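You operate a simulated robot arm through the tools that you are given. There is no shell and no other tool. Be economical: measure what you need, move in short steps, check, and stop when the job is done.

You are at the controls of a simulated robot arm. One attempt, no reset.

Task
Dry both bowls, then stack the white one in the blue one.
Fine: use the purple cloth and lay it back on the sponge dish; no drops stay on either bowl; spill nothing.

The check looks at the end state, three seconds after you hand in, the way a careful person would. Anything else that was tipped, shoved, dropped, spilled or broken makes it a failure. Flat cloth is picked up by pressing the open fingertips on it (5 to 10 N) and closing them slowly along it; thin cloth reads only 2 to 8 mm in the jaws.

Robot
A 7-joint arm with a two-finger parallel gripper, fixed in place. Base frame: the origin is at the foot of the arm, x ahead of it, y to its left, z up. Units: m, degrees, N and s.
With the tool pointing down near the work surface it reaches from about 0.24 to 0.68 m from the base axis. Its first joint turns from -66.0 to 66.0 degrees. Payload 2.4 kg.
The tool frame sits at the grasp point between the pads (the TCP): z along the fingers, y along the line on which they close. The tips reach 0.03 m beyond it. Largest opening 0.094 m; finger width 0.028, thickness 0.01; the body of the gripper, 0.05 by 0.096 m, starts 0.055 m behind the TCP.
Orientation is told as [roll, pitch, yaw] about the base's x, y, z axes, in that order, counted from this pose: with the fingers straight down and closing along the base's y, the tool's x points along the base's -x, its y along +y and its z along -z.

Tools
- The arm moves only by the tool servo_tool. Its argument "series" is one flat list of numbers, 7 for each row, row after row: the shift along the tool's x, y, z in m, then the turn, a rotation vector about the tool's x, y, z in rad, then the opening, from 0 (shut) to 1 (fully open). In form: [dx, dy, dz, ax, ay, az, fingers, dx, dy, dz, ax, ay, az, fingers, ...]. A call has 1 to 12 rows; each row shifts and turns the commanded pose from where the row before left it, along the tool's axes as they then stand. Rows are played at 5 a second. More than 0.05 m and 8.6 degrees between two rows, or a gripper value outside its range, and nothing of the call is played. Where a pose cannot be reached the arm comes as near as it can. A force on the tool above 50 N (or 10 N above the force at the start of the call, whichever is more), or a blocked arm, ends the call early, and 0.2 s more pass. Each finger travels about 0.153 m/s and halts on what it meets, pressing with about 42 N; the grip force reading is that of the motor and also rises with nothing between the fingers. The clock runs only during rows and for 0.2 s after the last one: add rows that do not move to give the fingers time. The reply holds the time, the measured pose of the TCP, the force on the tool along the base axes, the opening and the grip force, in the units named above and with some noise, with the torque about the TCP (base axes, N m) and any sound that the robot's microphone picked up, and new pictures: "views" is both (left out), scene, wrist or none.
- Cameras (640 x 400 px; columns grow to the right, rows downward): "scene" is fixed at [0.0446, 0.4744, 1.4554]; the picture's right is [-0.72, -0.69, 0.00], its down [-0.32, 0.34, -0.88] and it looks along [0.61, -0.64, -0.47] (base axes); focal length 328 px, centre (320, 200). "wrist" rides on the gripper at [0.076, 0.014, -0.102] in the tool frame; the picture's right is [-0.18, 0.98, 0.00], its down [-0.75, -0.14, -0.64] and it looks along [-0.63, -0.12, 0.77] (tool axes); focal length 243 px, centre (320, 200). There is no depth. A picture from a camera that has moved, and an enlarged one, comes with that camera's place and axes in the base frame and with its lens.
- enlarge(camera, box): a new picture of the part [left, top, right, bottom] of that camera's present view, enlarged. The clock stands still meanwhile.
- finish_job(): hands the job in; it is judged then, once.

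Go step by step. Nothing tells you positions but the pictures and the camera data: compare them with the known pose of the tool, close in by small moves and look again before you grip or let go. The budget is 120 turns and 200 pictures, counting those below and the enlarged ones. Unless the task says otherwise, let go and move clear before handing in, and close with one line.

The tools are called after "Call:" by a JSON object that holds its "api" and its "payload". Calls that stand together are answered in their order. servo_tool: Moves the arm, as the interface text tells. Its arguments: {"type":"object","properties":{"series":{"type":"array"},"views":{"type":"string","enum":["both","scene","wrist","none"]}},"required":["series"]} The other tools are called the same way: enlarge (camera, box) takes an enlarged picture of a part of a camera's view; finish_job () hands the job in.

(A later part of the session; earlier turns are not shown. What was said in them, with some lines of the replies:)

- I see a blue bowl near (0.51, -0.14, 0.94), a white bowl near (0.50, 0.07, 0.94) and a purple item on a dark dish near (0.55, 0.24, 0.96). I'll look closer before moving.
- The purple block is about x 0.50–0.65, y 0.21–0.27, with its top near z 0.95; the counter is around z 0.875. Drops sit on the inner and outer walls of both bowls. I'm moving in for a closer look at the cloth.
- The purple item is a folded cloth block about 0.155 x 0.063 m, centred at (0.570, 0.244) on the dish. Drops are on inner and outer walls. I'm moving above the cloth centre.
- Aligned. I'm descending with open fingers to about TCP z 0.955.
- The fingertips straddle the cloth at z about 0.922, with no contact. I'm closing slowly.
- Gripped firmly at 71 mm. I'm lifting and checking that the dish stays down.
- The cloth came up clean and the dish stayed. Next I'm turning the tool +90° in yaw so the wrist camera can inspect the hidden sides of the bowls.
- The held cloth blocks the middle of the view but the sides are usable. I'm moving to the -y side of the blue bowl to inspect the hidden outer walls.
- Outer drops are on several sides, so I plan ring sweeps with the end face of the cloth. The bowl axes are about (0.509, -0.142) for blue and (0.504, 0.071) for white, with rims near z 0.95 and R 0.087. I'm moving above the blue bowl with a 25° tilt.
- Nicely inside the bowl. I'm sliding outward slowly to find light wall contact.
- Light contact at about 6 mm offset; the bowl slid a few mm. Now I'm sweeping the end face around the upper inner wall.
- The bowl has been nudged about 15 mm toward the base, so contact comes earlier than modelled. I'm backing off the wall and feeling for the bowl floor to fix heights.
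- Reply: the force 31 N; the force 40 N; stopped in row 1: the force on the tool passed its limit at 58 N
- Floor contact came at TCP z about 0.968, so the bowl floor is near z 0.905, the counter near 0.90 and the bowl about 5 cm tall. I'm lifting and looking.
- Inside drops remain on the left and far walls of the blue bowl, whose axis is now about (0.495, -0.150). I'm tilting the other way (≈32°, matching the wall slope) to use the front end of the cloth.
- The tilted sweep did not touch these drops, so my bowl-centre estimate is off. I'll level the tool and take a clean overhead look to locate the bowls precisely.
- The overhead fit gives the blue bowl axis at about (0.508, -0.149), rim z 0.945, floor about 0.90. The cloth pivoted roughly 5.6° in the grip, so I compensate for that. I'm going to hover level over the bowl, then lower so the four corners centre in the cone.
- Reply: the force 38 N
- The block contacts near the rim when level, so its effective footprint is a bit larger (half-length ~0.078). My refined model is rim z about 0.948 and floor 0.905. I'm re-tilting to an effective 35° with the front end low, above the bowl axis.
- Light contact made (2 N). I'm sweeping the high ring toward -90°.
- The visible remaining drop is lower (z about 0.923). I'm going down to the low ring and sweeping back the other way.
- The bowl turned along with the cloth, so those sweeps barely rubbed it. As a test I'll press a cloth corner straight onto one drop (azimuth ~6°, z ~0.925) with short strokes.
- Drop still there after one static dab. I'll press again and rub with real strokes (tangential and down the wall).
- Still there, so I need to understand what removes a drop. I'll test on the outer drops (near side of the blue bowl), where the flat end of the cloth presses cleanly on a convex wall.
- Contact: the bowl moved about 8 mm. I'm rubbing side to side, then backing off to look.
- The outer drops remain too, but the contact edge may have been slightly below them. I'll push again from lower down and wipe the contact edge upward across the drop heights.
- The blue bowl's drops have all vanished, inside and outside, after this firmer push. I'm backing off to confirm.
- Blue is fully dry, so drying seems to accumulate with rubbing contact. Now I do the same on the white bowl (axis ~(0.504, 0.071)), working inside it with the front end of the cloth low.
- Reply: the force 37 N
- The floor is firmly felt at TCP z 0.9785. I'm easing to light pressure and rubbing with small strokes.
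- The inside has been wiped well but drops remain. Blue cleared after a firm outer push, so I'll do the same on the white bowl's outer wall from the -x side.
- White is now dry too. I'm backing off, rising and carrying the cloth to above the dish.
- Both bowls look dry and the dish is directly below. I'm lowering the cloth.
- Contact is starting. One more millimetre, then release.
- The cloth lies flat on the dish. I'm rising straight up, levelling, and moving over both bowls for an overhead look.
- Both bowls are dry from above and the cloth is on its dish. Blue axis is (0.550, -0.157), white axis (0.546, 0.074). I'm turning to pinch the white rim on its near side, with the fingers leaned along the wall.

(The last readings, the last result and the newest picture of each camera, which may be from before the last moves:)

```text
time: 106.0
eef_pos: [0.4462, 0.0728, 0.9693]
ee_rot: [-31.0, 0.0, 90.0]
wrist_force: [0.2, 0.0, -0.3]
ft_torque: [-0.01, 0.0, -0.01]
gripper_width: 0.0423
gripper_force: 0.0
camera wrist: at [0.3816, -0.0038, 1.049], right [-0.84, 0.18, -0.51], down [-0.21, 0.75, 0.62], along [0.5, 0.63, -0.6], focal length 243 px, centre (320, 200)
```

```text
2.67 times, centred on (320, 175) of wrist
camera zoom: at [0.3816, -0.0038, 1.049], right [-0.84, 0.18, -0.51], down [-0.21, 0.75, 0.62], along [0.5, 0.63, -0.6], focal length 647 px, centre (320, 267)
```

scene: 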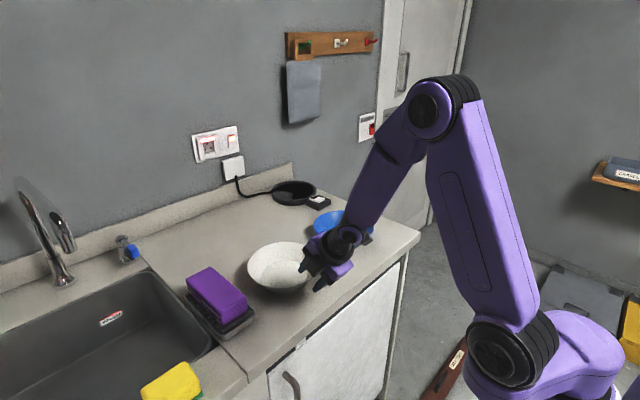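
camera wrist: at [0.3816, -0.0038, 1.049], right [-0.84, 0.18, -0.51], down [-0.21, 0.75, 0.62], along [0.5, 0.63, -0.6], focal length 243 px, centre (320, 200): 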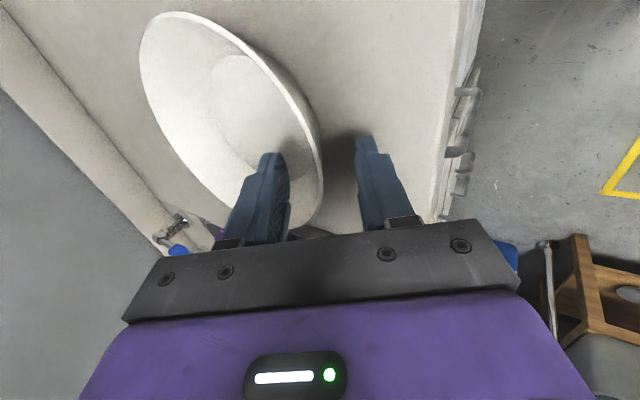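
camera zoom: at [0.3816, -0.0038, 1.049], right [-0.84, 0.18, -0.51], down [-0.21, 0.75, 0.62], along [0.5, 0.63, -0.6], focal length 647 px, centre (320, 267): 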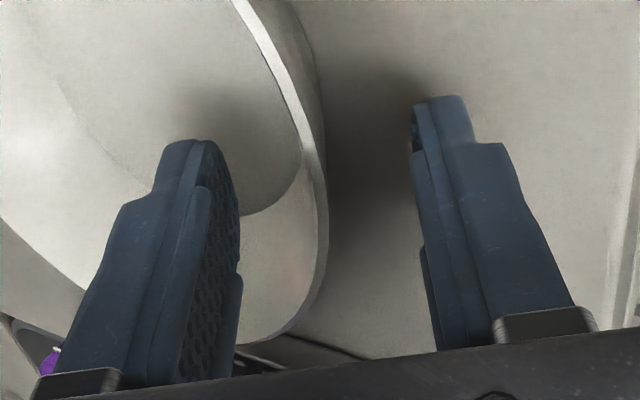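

Call:
{"api": "servo_tool", "payload": {"series": [0, 0, 0.009, 0, 0, 0, 0.45, 0, 0, 0.009, 0, 0, 0, 0.45, 0, 0, 0, 0, 0, 0, 0.45], "views": "wrist"}}

Call:
{"api": "enlarge", "payload": {"camera": "wrist", "box": [200, 100, 440, 250]}}

```text
time: 106.8
eef_pos: [0.4548, 0.075, 0.9535]
ee_rot: [-30.9, 0.0, 89.9]
wrist_force: [0.0, 0.3, 0.2]
ft_torque: [0.04, -0.01, 0.0]
gripper_width: 0.0423
gripper_force: 0.0
camera wrist: at [0.391, -0.003, 1.0333], right [-0.84, 0.18, -0.51], down [-0.21, 0.75, 0.62], along [0.49, 0.63, -0.6], focal length 243 px, centre (320, 200)
```

wrist: 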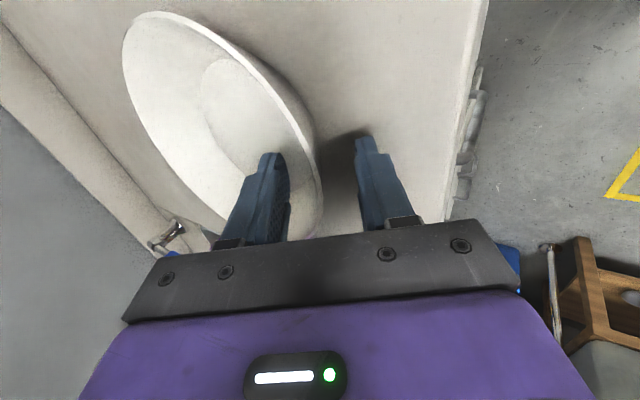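

```text
2.67 times, centred on (320, 175) of wrist
camera zoom: at [0.391, -0.003, 1.0333], right [-0.84, 0.18, -0.51], down [-0.21, 0.75, 0.62], along [0.49, 0.63, -0.6], focal length 647 px, centre (320, 267)
```

zoom: 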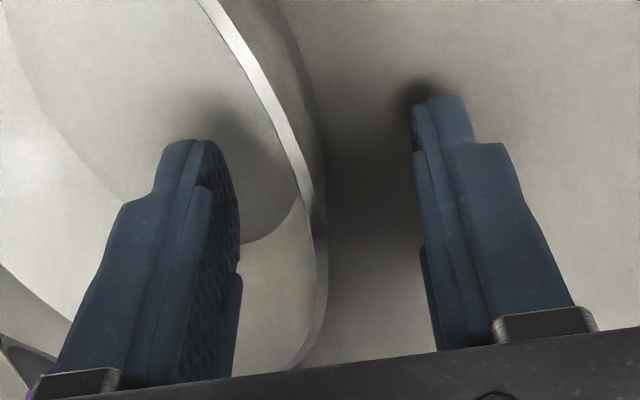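

Call:
{"api": "servo_tool", "payload": {"series": [0, 0, 0, 0, 0, 0, 0.36, 0, 0, 0, 0, 0, 0, 0.28, 0, 0, 0, 0, 0, 0, 0.2, 0, 0, 0, 0, 0, 0, 0.12, 0, 0, 0, 0, 0, 0, 0.05, 0, 0, 0, 0, 0, 0, 0, 0, 0, 0, 0, 0, 0, 0], "views": "both"}}

Call:
{"api": "enlarge", "payload": {"camera": "scene", "box": [230, 180, 390, 300]}}

```text
time: 108.4
eef_pos: [0.4566, 0.0737, 0.9547]
ee_rot: [-31.4, 0.0, 90.0]
wrist_force: [5.8, 0.0, 20.7]
ft_torque: [-0.01, -0.83, 0.02]
gripper_width: 0.0046
gripper_force: 39.6
camera wrist: at [0.3922, -0.0032, 1.0346], right [-0.84, 0.18, -0.51], down [-0.21, 0.75, 0.62], along [0.5, 0.63, -0.59], focal length 243 px, centre (320, 200)
```

scene: 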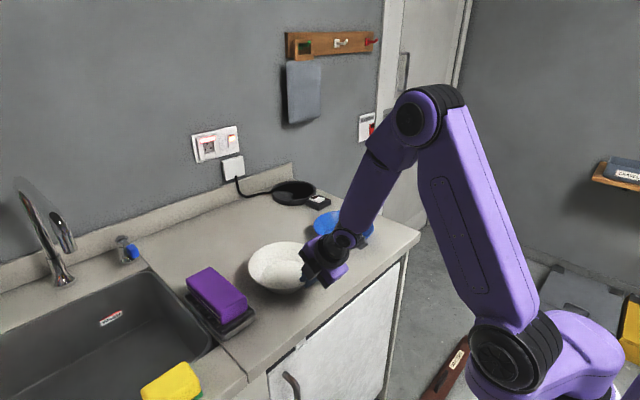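
wrist: 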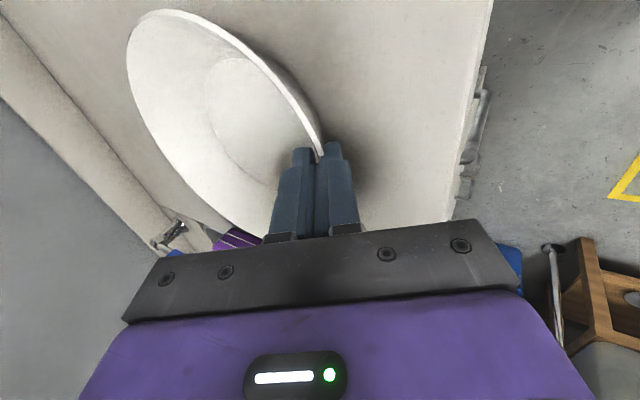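

```text
3.33 times, centred on (310, 240) of scene
camera zoom: at [0.0444, 0.4744, 1.4555], right [-0.72, -0.69, 0.0], down [-0.32, 0.34, -0.88], along [0.61, -0.64, -0.47], focal length 1092 px, centre (353, 67)
```

zoom: 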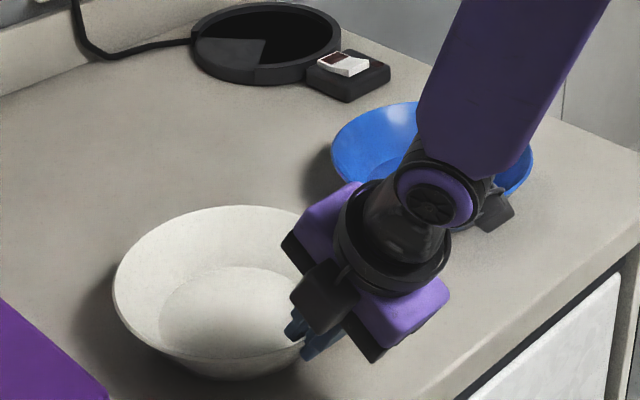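

Gripped: the wall reads 4.6 mm. I'm lifting gently and checking for droop.

Call:
{"api": "servo_tool", "payload": {"series": [0, -0.0031, -0.0051, 0, 0, 0, 0, 0, -0.0077, -0.0129, 0, 0, 0, 0, 0, -0.0129, -0.0214, 0, 0, 0, 0, 0, -0.0129, -0.0214, 0, 0, 0, 0, 0, 0, 0, 0, 0, 0, 0], "views": "both"}}

Call:
{"api": "enlarge", "payload": {"camera": "scene", "box": [230, 160, 390, 280]}}

```text
time: 109.6
eef_pos: [0.4526, 0.074, 1.024]
ee_rot: [-30.7, 0.0, 90.0]
wrist_force: [-0.1, 0.0, -3.4]
ft_torque: [0.01, 0.27, 0.01]
gripper_width: 0.0044
gripper_force: 38.9
camera wrist: at [0.3887, -0.0027, 1.105], right [-0.84, 0.18, -0.5], down [-0.21, 0.75, 0.62], along [0.49, 0.63, -0.6], focal length 243 px, centre (320, 200)
```

scene: 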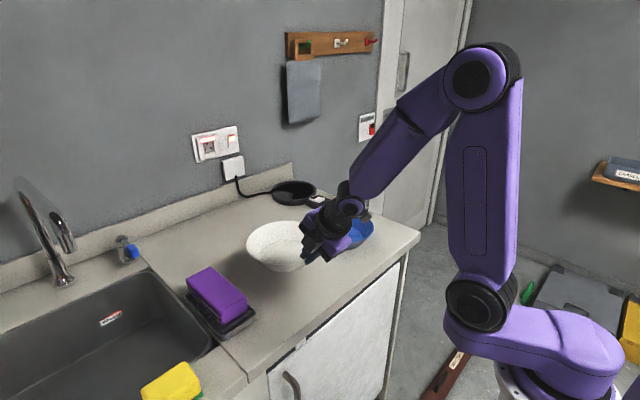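
wrist: 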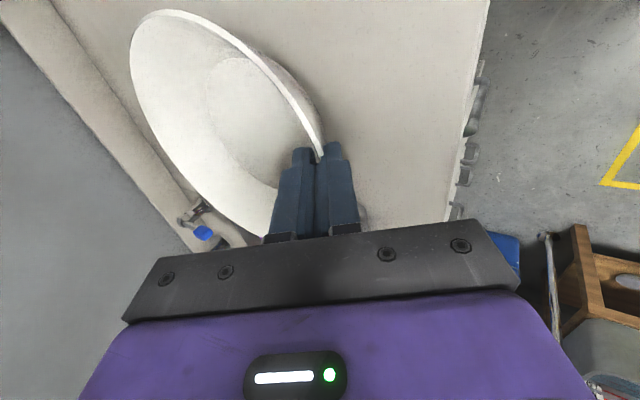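

```text
3.33 times, centred on (310, 220) of scene
camera zoom: at [0.0446, 0.4744, 1.4554], right [-0.72, -0.69, 0.0], down [-0.32, 0.34, -0.88], along [0.61, -0.64, -0.47], focal length 1092 px, centre (353, 133)
```

zoom: 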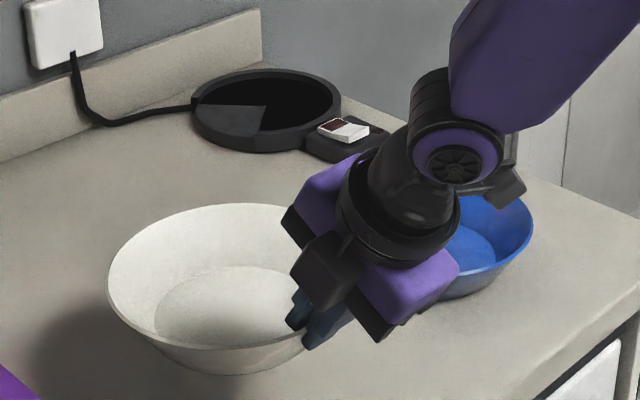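

The lift is good: the bowl is level and weighs ~3 N. I'm raising a little more and carrying it over the blue bowl.

Call:
{"api": "servo_tool", "payload": {"series": [0, -0.0155, -0.0257, 0, 0, 0, 0, 0.0384, -0.0007, 0.0004, 0, 0, 0, 0, 0.0384, -0.0007, 0.0004, 0, 0, 0, 0, 0.0384, -0.0007, 0.0004, 0, 0, 0, 0, 0.0384, -0.0006, 0.0004, 0, 0, 0, 0, 0.0384, -0.0006, 0.0004, 0, 0, 0, 0, 0.0384, -0.0006, 0.0003, 0, 0, 0, 0, 0, 0, 0, 0, 0, 0, 0], "views": "both"}}

Call:
{"api": "enlarge", "payload": {"camera": "scene", "box": [280, 150, 440, 270]}}

```text
time: 111.4
eef_pos: [0.4589, -0.1543, 1.0541]
ee_rot: [-31.0, -0.1, 90.1]
wrist_force: [0.0, -1.0, -2.8]
ft_torque: [-0.03, 0.29, 0.01]
gripper_width: 0.0043
gripper_force: 38.8
camera wrist: at [0.3943, -0.2312, 1.1343], right [-0.84, 0.18, -0.51], down [-0.21, 0.75, 0.62], along [0.49, 0.63, -0.6], focal length 243 px, centre (320, 200)
```

scene: 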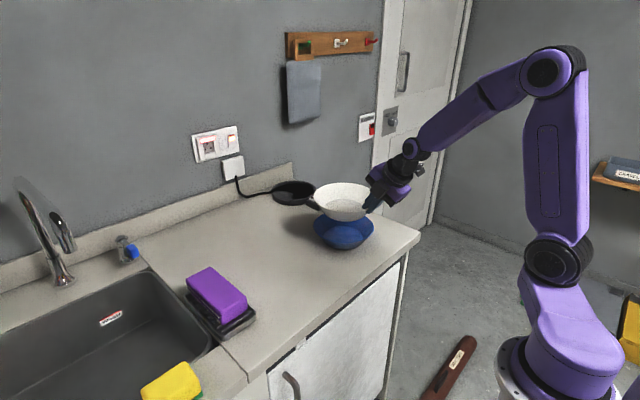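
wrist: 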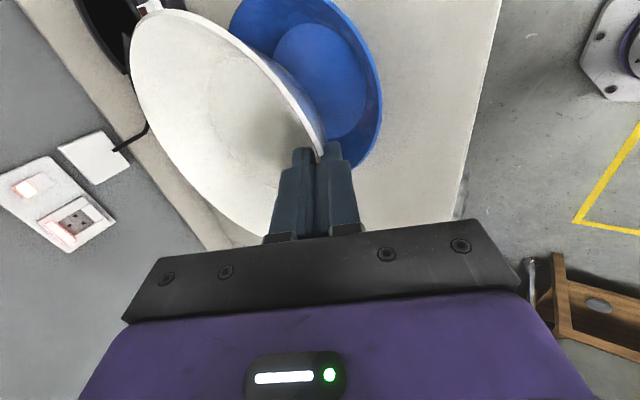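

```text
3.33 times, centred on (360, 210) of scene
camera zoom: at [0.0446, 0.4744, 1.4555], right [-0.72, -0.69, 0.0], down [-0.32, 0.34, -0.88], along [0.61, -0.64, -0.47], focal length 1092 px, centre (187, 167)
```

zoom: 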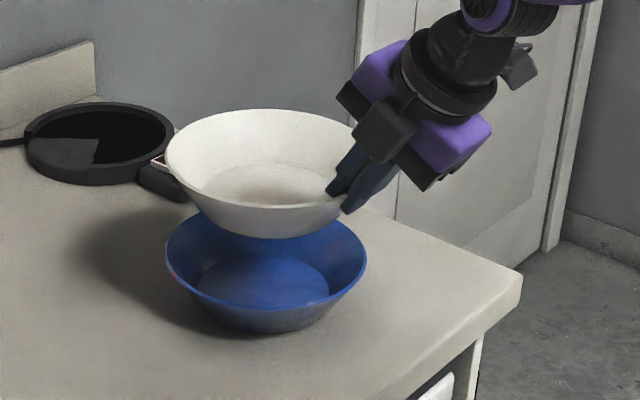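

Well aligned above blue. I'm tilting the far side down ~8° so it seats first, then lowering most of the way.

Call:
{"api": "servo_tool", "payload": {"series": [0, 0, 0, -0.14, 0, 0, 0, 0.0013, 0.006, 0.0218, 0, 0, 0, 0, 0.0012, 0.0061, 0.0219, 0, 0, 0, 0, 0, 0, 0, 0, 0, 0, 0], "views": "both"}}

Call:
{"api": "enlarge", "payload": {"camera": "scene", "box": [280, 170, 424, 270]}}

```text
time: 112.4
eef_pos: [0.4654, -0.1584, 1.0093]
ee_rot: [-22.8, 0.0, 90.0]
wrist_force: [0.2, 0.2, -4.3]
ft_torque: [0.0, 0.22, 0.0]
gripper_width: 0.0042
gripper_force: 39.2
camera wrist: at [0.414, -0.2349, 1.0982], right [-0.91, 0.18, -0.38], down [-0.12, 0.75, 0.65], along [0.41, 0.63, -0.66], focal length 243 px, centre (320, 200)
```

scene: 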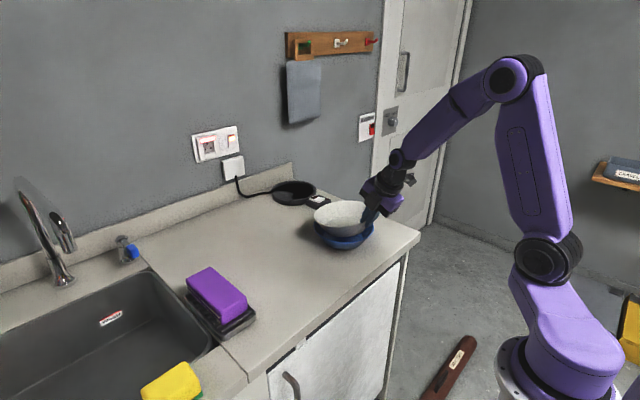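
wrist: 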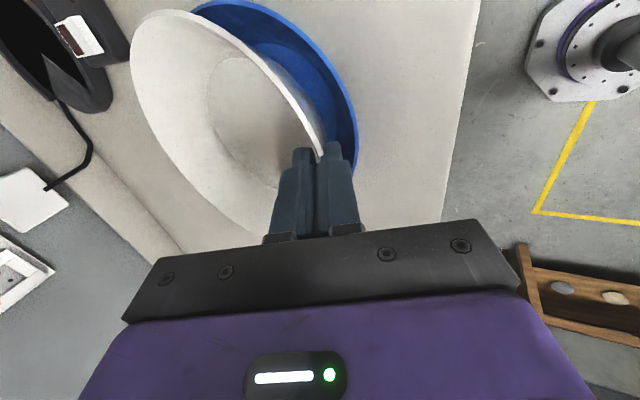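

```text
4.00 times, centred on (352, 220) of scene
camera zoom: at [0.0446, 0.4744, 1.4555], right [-0.72, -0.69, 0.0], down [-0.32, 0.34, -0.88], along [0.61, -0.64, -0.47], focal length 1310 px, centre (192, 120)
```

zoom: 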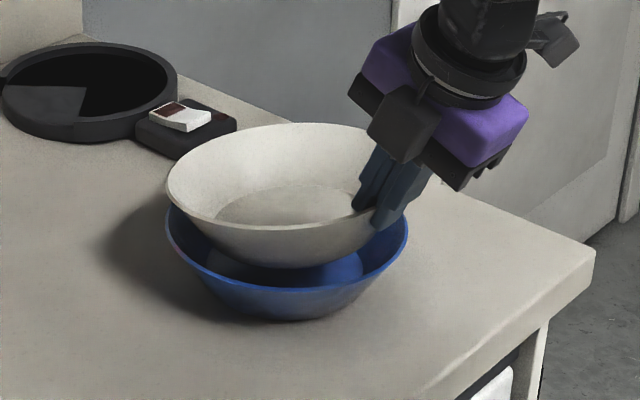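

Call:
{"api": "servo_tool", "payload": {"series": [0, 0.0016, 0.0037, 0, 0, 0, 0, 0, 0.0016, 0.0037, 0, 0, 0, 0, 0, 0.0016, 0.0037, 0, 0, 0, 0, 0, 0, 0, 0, 0, 0, 0], "views": "scene"}}

Call:
{"api": "enlarge", "payload": {"camera": "scene", "box": [280, 170, 424, 270]}}

```text
time: 113.4
eef_pos: [0.465, -0.1597, 0.9984]
ee_rot: [-22.9, 0.0, 89.9]
wrist_force: [0.1, 0.9, -2.9]
ft_torque: [-0.01, 0.22, -0.02]
gripper_width: 0.0043
gripper_force: 38.3
```

scene: 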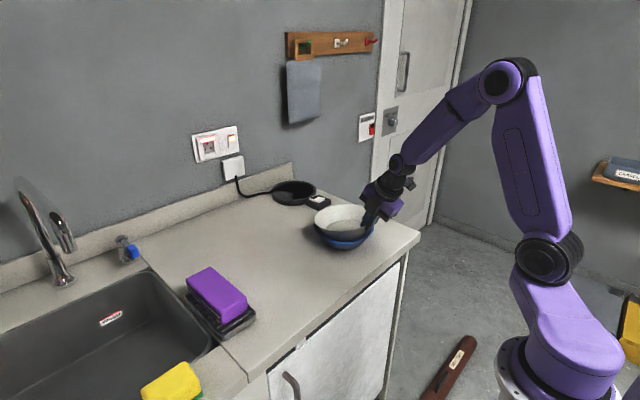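

```text
4.00 times, centred on (352, 220) of scene
camera zoom: at [0.0446, 0.4744, 1.4555], right [-0.72, -0.69, 0.0], down [-0.32, 0.34, -0.88], along [0.61, -0.64, -0.47], focal length 1310 px, centre (192, 120)
```

zoom: 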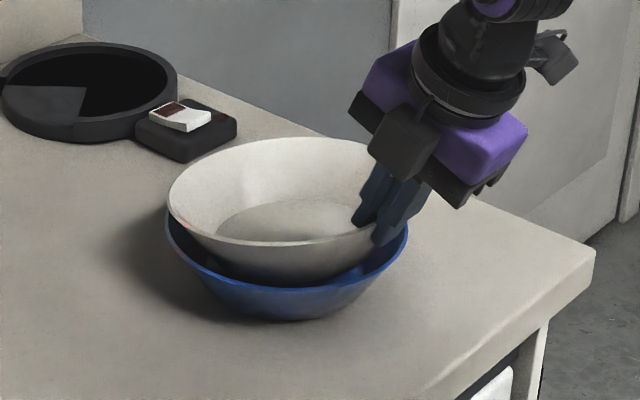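

Call:
{"api": "servo_tool", "payload": {"series": [0, 0.0012, 0.0028, 0, 0, 0, 0, 0, 0.0012, 0.0028, 0, 0, 0, 0, 0, 0, 0, 0, 0, 0, 0], "views": "scene"}}

Call:
{"api": "enlarge", "payload": {"camera": "scene", "box": [280, 170, 424, 270]}}

```text
time: 114.2
eef_pos: [0.4663, -0.159, 0.9909]
ee_rot: [-23.0, 0.0, 90.0]
wrist_force: [0.1, -1.3, -3.4]
ft_torque: [-0.03, 0.26, -0.01]
gripper_width: 0.0042
gripper_force: 39.0
```

scene: 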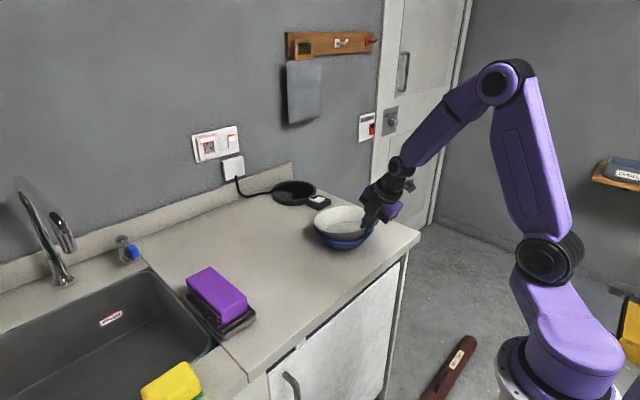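

```text
4.00 times, centred on (352, 220) of scene
camera zoom: at [0.0446, 0.4744, 1.4555], right [-0.72, -0.69, 0.0], down [-0.32, 0.34, -0.88], along [0.61, -0.64, -0.47], focal length 1310 px, centre (192, 120)
```

zoom: 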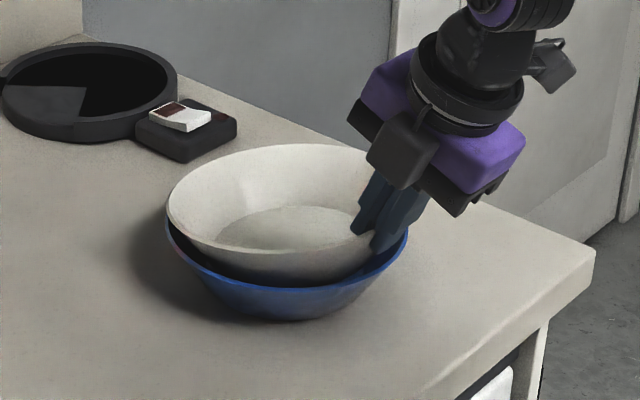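

Call:
{"api": "servo_tool", "payload": {"series": [0, 0.0012, 0.0028, 0, 0, 0, 0, 0, 0, 0, 0, 0, 0, 0], "views": "none"}}

```text
time: 114.8
eef_pos: [0.4649, -0.1581, 0.988]
ee_rot: [-22.9, -0.1, 90.0]
wrist_force: [-1.9, 0.2, -0.8]
ft_torque: [-0.08, -0.08, 0.05]
gripper_width: 0.0041
gripper_force: 39.3
```

Call:
{"api": "enlarge", "payload": {"camera": "scene", "box": [300, 180, 412, 268]}}

Call:
{"api": "enlarge", "payload": {"camera": "wrist", "box": [120, 0, 400, 200]}}

```text
4.55 times, centred on (356, 224) of scene
camera zoom: at [0.0445, 0.4744, 1.4554], right [-0.72, -0.69, 0.0], down [-0.32, 0.34, -0.88], along [0.61, -0.64, -0.47], focal length 1489 px, centre (156, 91)
```

zoom: 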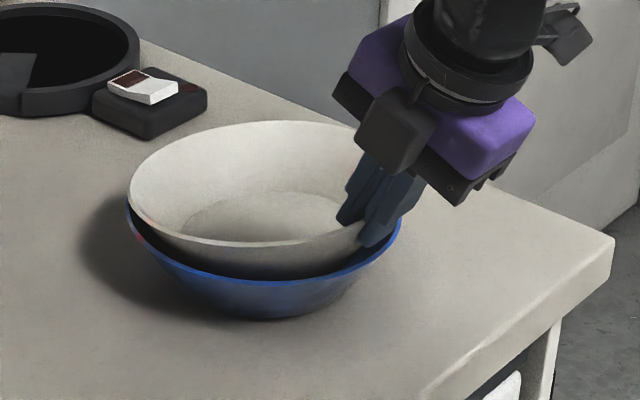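

```text
2.00 times, centred on (260, 100) of wrist
camera zoom: at [0.4134, -0.2353, 1.0767], right [-0.91, 0.18, -0.38], down [-0.12, 0.75, 0.65], along [0.41, 0.63, -0.66], focal length 485 px, centre (440, 400)
```

zoom: 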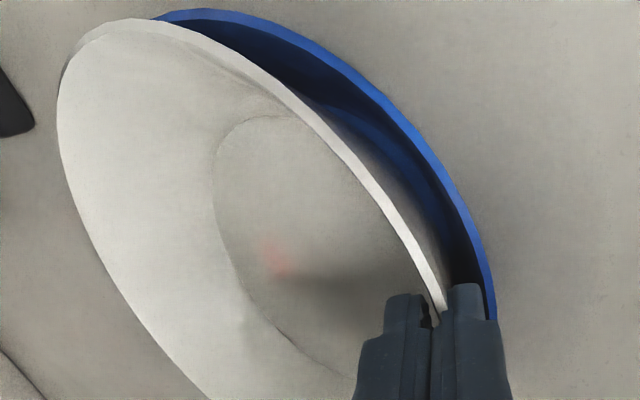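

White's far side is touching blue, and the outer finger fills the near gap. I'll open just slightly and slide the fingers up out, letting the near side settle gently.

Call:
{"api": "servo_tool", "payload": {"series": [0, 0, 0, 0, 0, 0, 0.06, 0, 0, 0, 0, 0, 0, 0.09, 0, 0, 0, 0, 0, 0, 0.09], "views": "scene"}}

Call:
{"api": "enlarge", "payload": {"camera": "scene", "box": [300, 180, 412, 268]}}

```text
time: 115.6
eef_pos: [0.4652, -0.1598, 0.9878]
ee_rot: [-23.0, 0.0, 90.0]
wrist_force: [-2.3, 0.4, -1.9]
ft_torque: [-0.03, -0.01, 0.0]
gripper_width: 0.0093
gripper_force: 1.3
```

scene: 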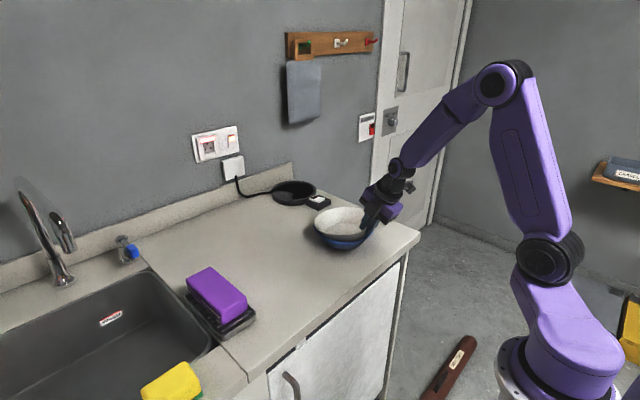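

```text
4.55 times, centred on (356, 224) of scene
camera zoom: at [0.0446, 0.4744, 1.4555], right [-0.72, -0.69, 0.0], down [-0.32, 0.34, -0.88], along [0.61, -0.64, -0.47], focal length 1489 px, centre (156, 91)
```

zoom: 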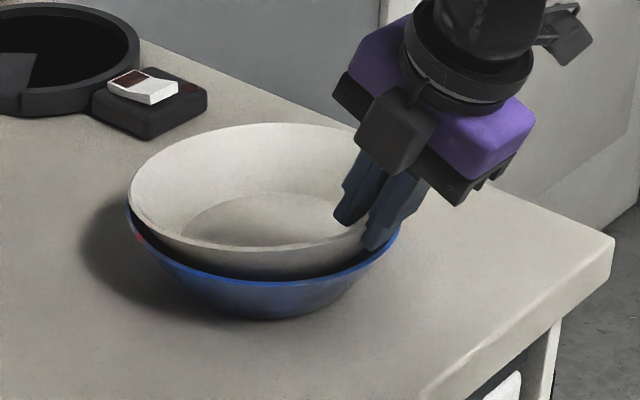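

Call:
{"api": "servo_tool", "payload": {"series": [0, 0, -0.004, 0, 0, 0, 0.1, 0, 0, -0.004, 0, 0, 0, 0.1, 0, 0, -0.004, 0, 0, 0, 0.1, 0, 0, -0.005, 0, 0, 0, 0.1, 0, 0, -0.005, 0, 0, 0, 0.1, 0, 0, -0.006, 0, 0, 0, 0.1, 0, 0, -0.008, 0, 0, 0, 0.1, 0, 0, -0.01, 0, 0, 0, 0.1, 0, 0, 0, 0, 0, 0, 0.1], "views": "both"}}

Call:
{"api": "enlarge", "payload": {"camera": "scene", "box": [300, 180, 412, 268]}}

```text
time: 117.6
eef_pos: [0.4469, -0.1589, 1.0311]
ee_rot: [-23.0, 0.0, 90.1]
wrist_force: [0.3, 0.3, -0.4]
ft_torque: [0.0, 0.01, -0.01]
gripper_width: 0.0094
gripper_force: 0.0
camera wrist: at [0.395, -0.2353, 1.1189], right [-0.91, 0.18, -0.38], down [-0.12, 0.75, 0.65], along [0.41, 0.63, -0.66], focal length 243 px, centre (320, 200)
```

scene: 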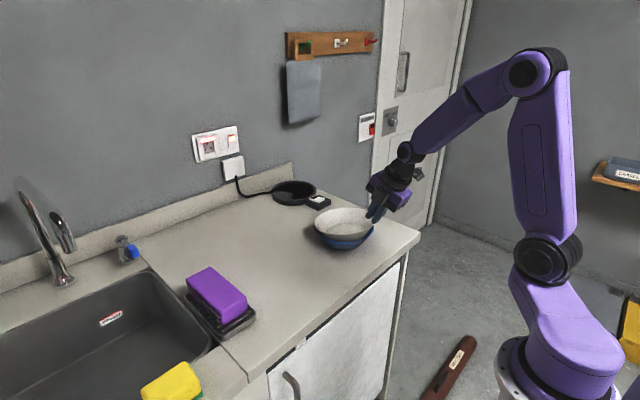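
wrist: 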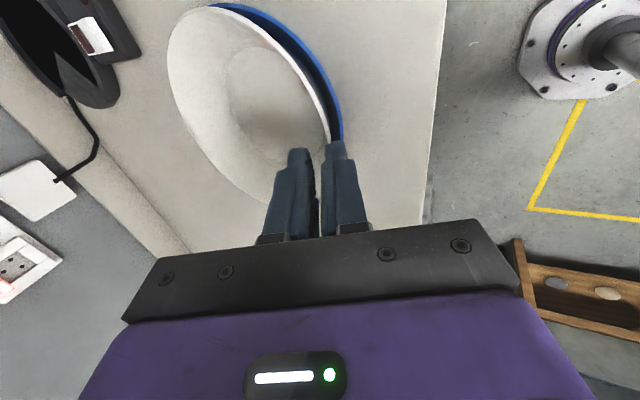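

```text
4.55 times, centred on (356, 224) of scene
camera zoom: at [0.0446, 0.4744, 1.4554], right [-0.72, -0.69, 0.0], down [-0.32, 0.34, -0.88], along [0.61, -0.64, -0.47], focal length 1489 px, centre (156, 91)
```

zoom: 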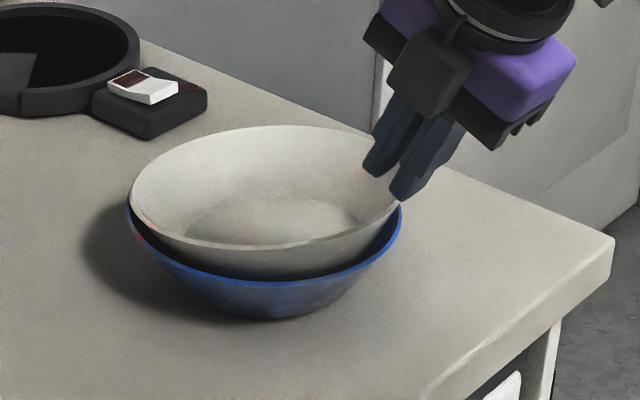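

Released: white sits in blue. I'm moving clear to inspect how well it is seated.

Call:
{"api": "servo_tool", "payload": {"series": [0, 0, -0.03, 0, 0, 0, 0.1, 0, 0, -0.04, 0, 0, 0, 0.1, 0, 0, -0.04, 0.1, 0, 0, 0.1, 0.0, 0.04, 0, 0, 0, 0, 0.1, 0.0, 0.04, 0, 0, 0, 0, 0.1, 0, 0, 0, 0, 0, 0, 0.1], "views": "both"}}

Call:
{"api": "enlarge", "payload": {"camera": "scene", "box": [300, 190, 396, 265]}}

Call:
{"api": "enlarge", "payload": {"camera": "wrist", "box": [160, 20, 400, 170]}}

```text
time: 119.0
eef_pos: [0.3343, -0.1601, 1.0937]
ee_rot: [-28.5, 0.0, 90.0]
wrist_force: [0.2, -0.3, 0.3]
ft_torque: [0.02, 0.02, 0.01]
gripper_width: 0.0094
gripper_force: 0.1
camera wrist: at [0.2727, -0.2365, 1.1757], right [-0.86, 0.18, -0.47], down [-0.18, 0.75, 0.63], along [0.47, 0.63, -0.62], focal length 243 px, centre (320, 200)
```

scene: 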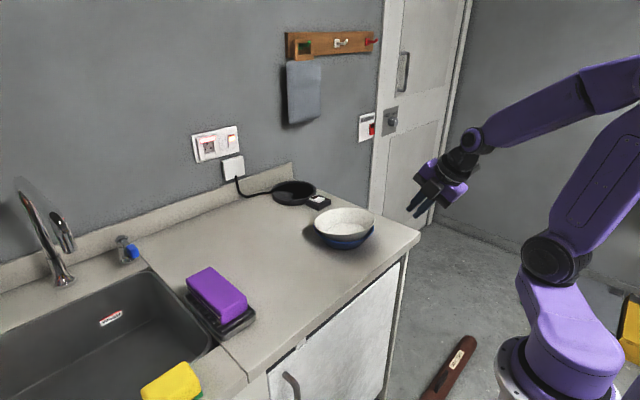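
wrist: 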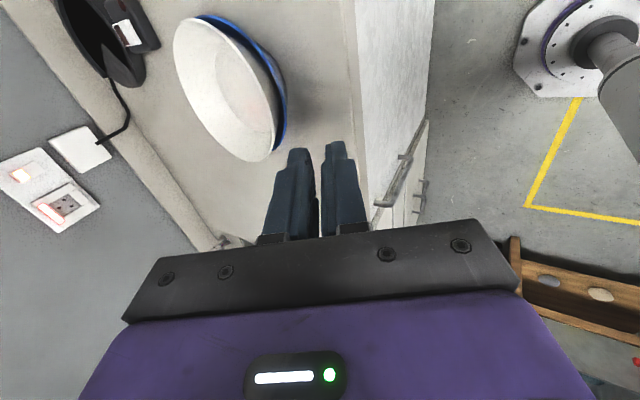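

```text
5.33 times, centred on (348, 228) of scene
camera zoom: at [0.0446, 0.4744, 1.4554], right [-0.72, -0.69, 0.0], down [-0.32, 0.34, -0.88], along [0.61, -0.64, -0.47], focal length 1747 px, centre (171, 53)
```

zoom: 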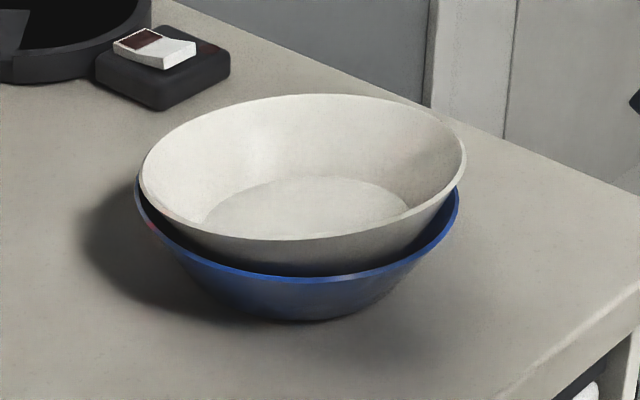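

```text
2.67 times, centred on (280, 95) of wrist
camera zoom: at [0.2727, -0.2365, 1.1757], right [-0.86, 0.18, -0.47], down [-0.18, 0.75, 0.63], along [0.47, 0.63, -0.62], focal length 647 px, centre (427, 480)
```

zoom: 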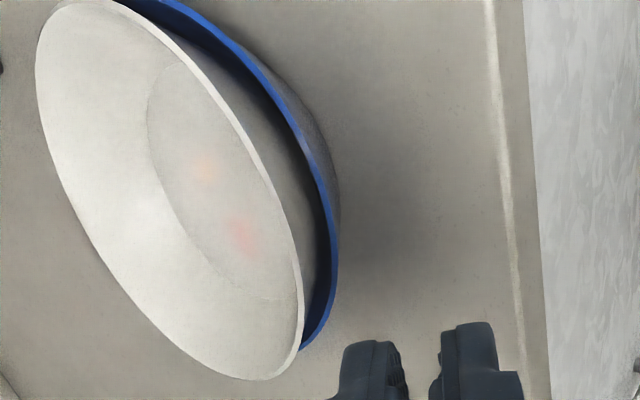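

White is in blue but slightly tilted (near side a little high). I'll press its floor gently with closed fingertips to seat it.

Call:
{"api": "servo_tool", "payload": {"series": [0, 0, 0, -0.1243, 0, 0, 0, 0, 0, 0, -0.1243, 0, 0, 0, 0, 0, 0, -0.1243, 0, 0, 0, 0, 0, 0, -0.1243, 0, 0, 0, 0.002, -0.0384, 0.0128, 0, 0, 0, 0, 0.002, -0.0384, 0.0128, 0, 0, 0, 0, 0.002, -0.0384, 0.0128, 0, 0, 0, 0, 0.002, -0.0384, 0.0128, 0, 0, 0, 0, 0.002, -0.0384, 0.0128, 0, 0, 0, 0, 0, 0, 0, 0, 0, 0, 0], "views": "both"}}

Call:
{"api": "enlarge", "payload": {"camera": "scene", "box": [290, 170, 418, 270]}}

```text
time: 121.2
eef_pos: [0.5285, -0.1686, 1.0301]
ee_rot: [0.0, 0.0, 90.0]
wrist_force: [0.9, -0.6, 0.0]
ft_torque: [0.0, -0.02, -0.02]
gripper_width: 0.0
gripper_force: 33.0
camera wrist: at [0.5146, -0.2456, 1.1317], right [-0.98, 0.18, 0.0], down [0.14, 0.75, 0.64], along [0.12, 0.63, -0.77], focal length 243 px, centre (320, 200)
```

scene: 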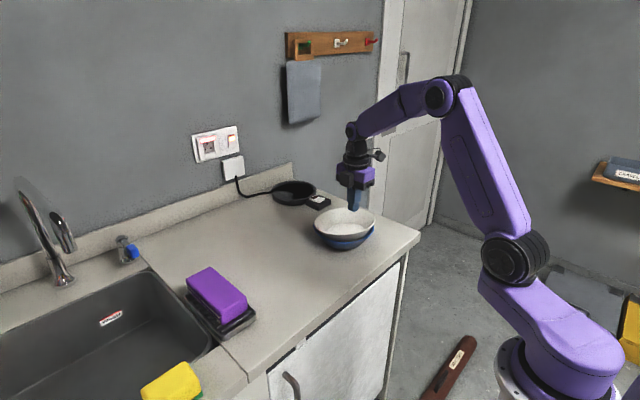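
wrist: 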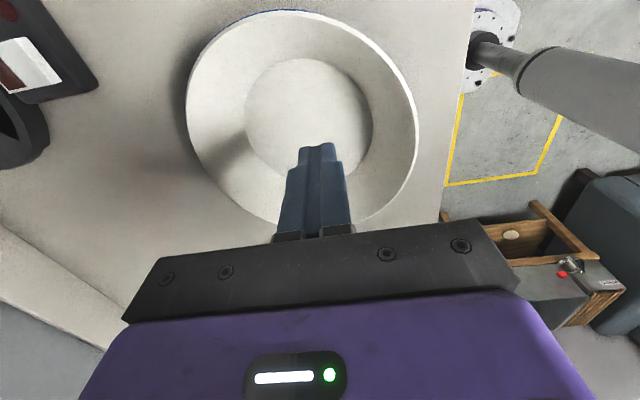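

```text
4.00 times, centred on (354, 220) of scene
camera zoom: at [0.0446, 0.4744, 1.4554], right [-0.72, -0.69, 0.0], down [-0.32, 0.34, -0.88], along [0.61, -0.64, -0.47], focal length 1310 px, centre (184, 120)
```

zoom: 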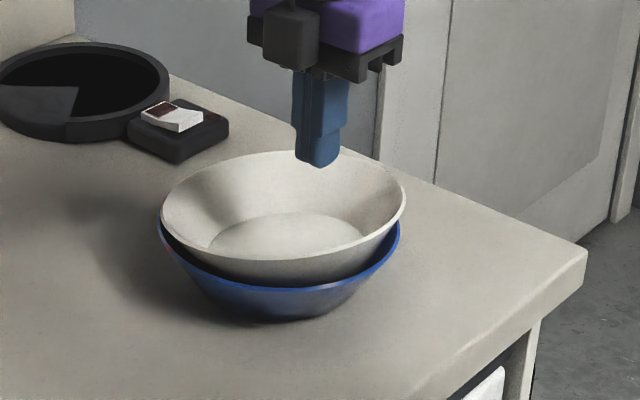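

Call:
{"api": "servo_tool", "payload": {"series": [0, 0, 0.03, 0, 0, 0, 0, 0, 0, 0.03, 0, 0, 0, 0, 0, 0, 0.006, 0, 0, 0, 0, 0, 0, 0.003, 0, 0, 0, 0, 0, 0, 0, 0, 0, 0, 0], "views": "none"}}

```text
time: 122.4
eef_pos: [0.5273, -0.1677, 0.961]
ee_rot: [-0.2, 0.0, 89.9]
wrist_force: [-0.7, 0.1, 0.1]
ft_torque: [0.0, 0.0, 0.0]
gripper_width: 0.0
gripper_force: 33.0
```

Call:
{"api": "servo_tool", "payload": {"series": [0, 0, 0.003, 0, 0, 0, 0, 0, 0, 0.003, 0, 0, 0, 0, 0, 0, 0, 0, 0, 0, 0], "views": "none"}}

```text
time: 123.2
eef_pos: [0.5289, -0.1686, 0.9577]
ee_rot: [-0.8, 0.3, 90.0]
wrist_force: [8.3, 2.6, 31.2]
ft_torque: [0.35, 0.12, -0.08]
gripper_width: 0.0
gripper_force: 33.3
```

Call:
{"api": "servo_tool", "payload": {"series": [0, 0, -0.01, 0, 0, 0, 0, 0, 0, -0.04, 0, 0, 0, 0, 0, 0, -0.04, 0, 0, 0, 0, 0, 0, 0, 0, 0, 0, 0], "views": "both"}}

Call:
{"api": "enlarge", "payload": {"camera": "scene", "box": [300, 190, 396, 265]}}

```text
time: 124.2
eef_pos: [0.5271, -0.1654, 1.0452]
ee_rot: [-0.1, 0.0, 90.0]
wrist_force: [0.0, 0.6, -0.5]
ft_torque: [0.05, 0.03, 0.03]
gripper_width: 0.0
gripper_force: 33.3
camera wrist: at [0.5136, -0.2432, 1.1474], right [-0.98, 0.18, 0.0], down [0.14, 0.75, 0.64], along [0.12, 0.63, -0.77], focal length 243 px, centre (320, 200)
```

scene: 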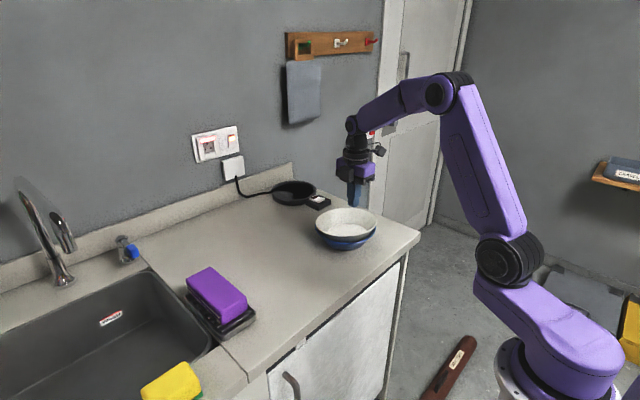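
wrist: 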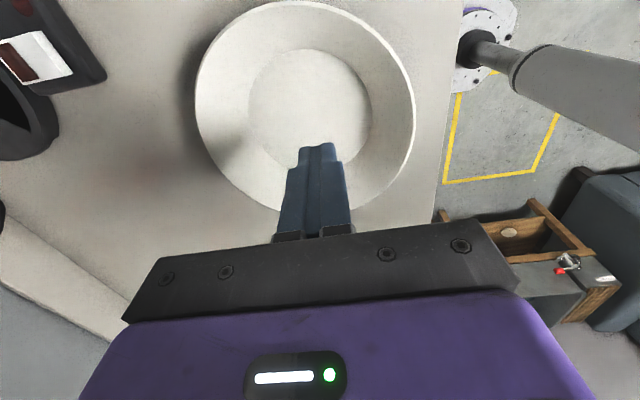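

```text
5.33 times, centred on (348, 228) of scene
camera zoom: at [0.0446, 0.4744, 1.4554], right [-0.72, -0.69, 0.0], down [-0.32, 0.34, -0.88], along [0.61, -0.64, -0.47], focal length 1747 px, centre (171, 53)
```

zoom: 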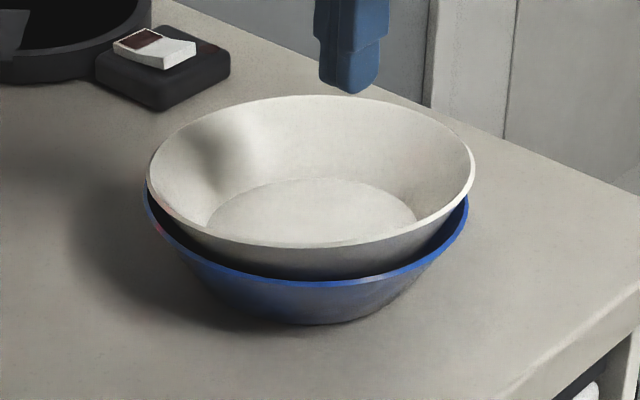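

Almost level now, with the right side still slightly high. One more light press on that side of the floor.

Call:
{"api": "servo_tool", "payload": {"series": [0.015, 0.007, 0.03, 0, 0, 0, 0, 0, 0, 0.04, 0, 0, 0, 0, 0, 0, 0.01, 0, 0, 0, 0, 0, 0, 0.004, 0, 0, 0, 0, 0, 0, 0.003, 0, 0, 0, 0, 0, 0, 0.002, 0, 0, 0, 0, 0, 0, 0, 0, 0, 0, 0], "views": "none"}}

Call:
{"api": "servo_tool", "payload": {"series": [0, 0, -0.01, 0, 0, 0, 0, 0, 0, -0.04, 0, 0, 0, 0, 0, 0, -0.045, 0, 0, 0, 0, 0, 0.04, -0.02, 0, 0, 0, 0, 0, 0.045, 0, 0, 0, 0, 0, 0, 0.045, 0, 0, 0, 0, 0, 0, 0, 0, 0, 0, 0, 0], "views": "both"}}

Call:
{"api": "enlarge", "payload": {"camera": "scene", "box": [300, 190, 396, 265]}}

Call:
{"api": "enlarge", "payload": {"camera": "wrist", "box": [40, 0, 360, 200]}}

```text
time: 125.8
eef_pos: [0.5213, -0.1833, 0.9564]
ee_rot: [-0.3, 0.1, 90.0]
wrist_force: [2.0, 1.1, 9.4]
ft_torque: [0.21, 0.03, -0.03]
gripper_width: 0.0
gripper_force: 32.8
```

```text
time: 127.4
eef_pos: [0.3906, -0.1846, 1.0696]
ee_rot: [-0.1, 0.0, 90.1]
wrist_force: [-0.2, 0.3, 0.2]
ft_torque: [0.02, -0.02, -0.02]
gripper_width: 0.0
gripper_force: 33.0
camera wrist: at [0.3763, -0.2608, 1.171], right [-0.98, 0.18, 0.0], down [0.14, 0.75, 0.64], along [0.12, 0.63, -0.77], focal length 243 px, centre (320, 200)
```

scene: 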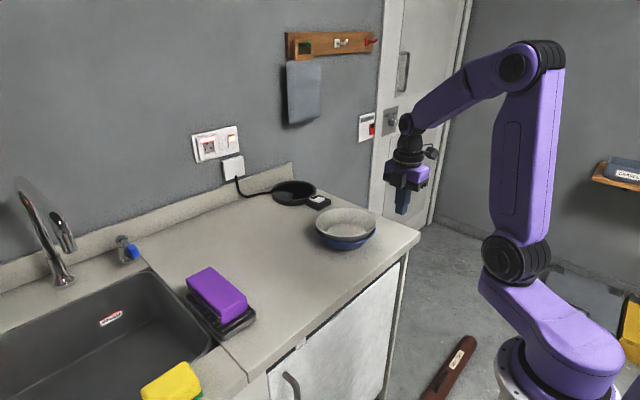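
wrist: 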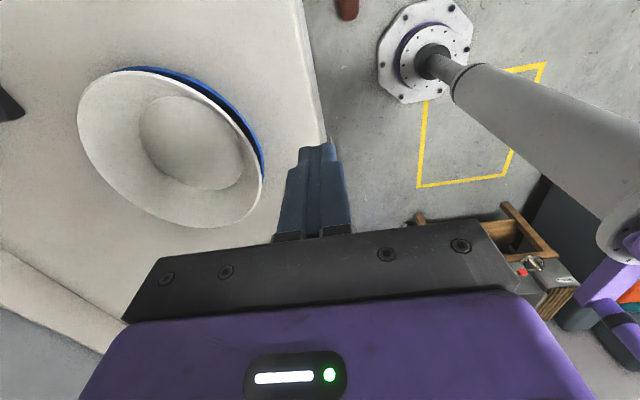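

```text
5.33 times, centred on (348, 228) of scene
camera zoom: at [0.0446, 0.4744, 1.4554], right [-0.72, -0.69, 0.0], down [-0.32, 0.34, -0.88], along [0.61, -0.64, -0.47], focal length 1747 px, centre (171, 53)
```

zoom: 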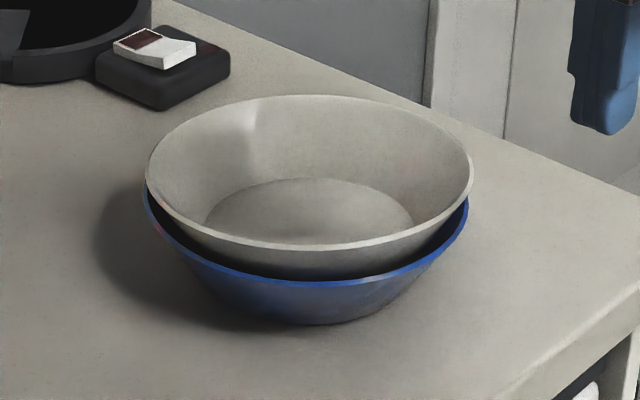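

```text
2.00 times, centred on (200, 100) of wrist
camera zoom: at [0.3763, -0.2608, 1.171], right [-0.98, 0.18, 0.0], down [0.14, 0.75, 0.64], along [0.12, 0.63, -0.77], focal length 485 px, centre (560, 400)
```

zoom: 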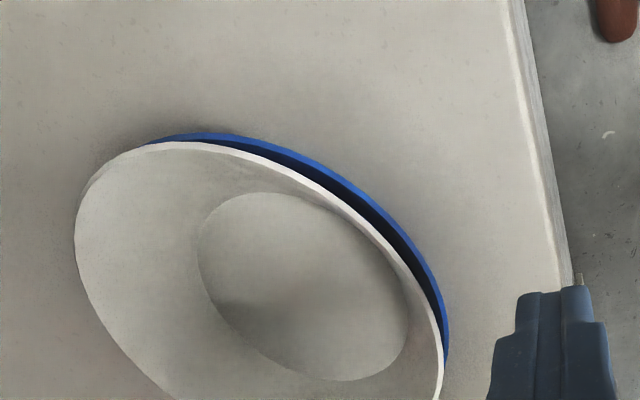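

White is nested stably in blue, no drops are visible, the purple cloth lies on its dish and the arm is clear. I'm handing in.

Call:
{"api": "finish_job", "payload": {}}

```text
The job is handed in.
```

I dried both bowls with the purple cloth, laid it back on the sponge dish, and stacked the white bowl inside the blue one. The white bowl sits almost level. I saw no drops or spills in the final views, but the sides of the bowls facing away from the cameras weren't re-checked up close.
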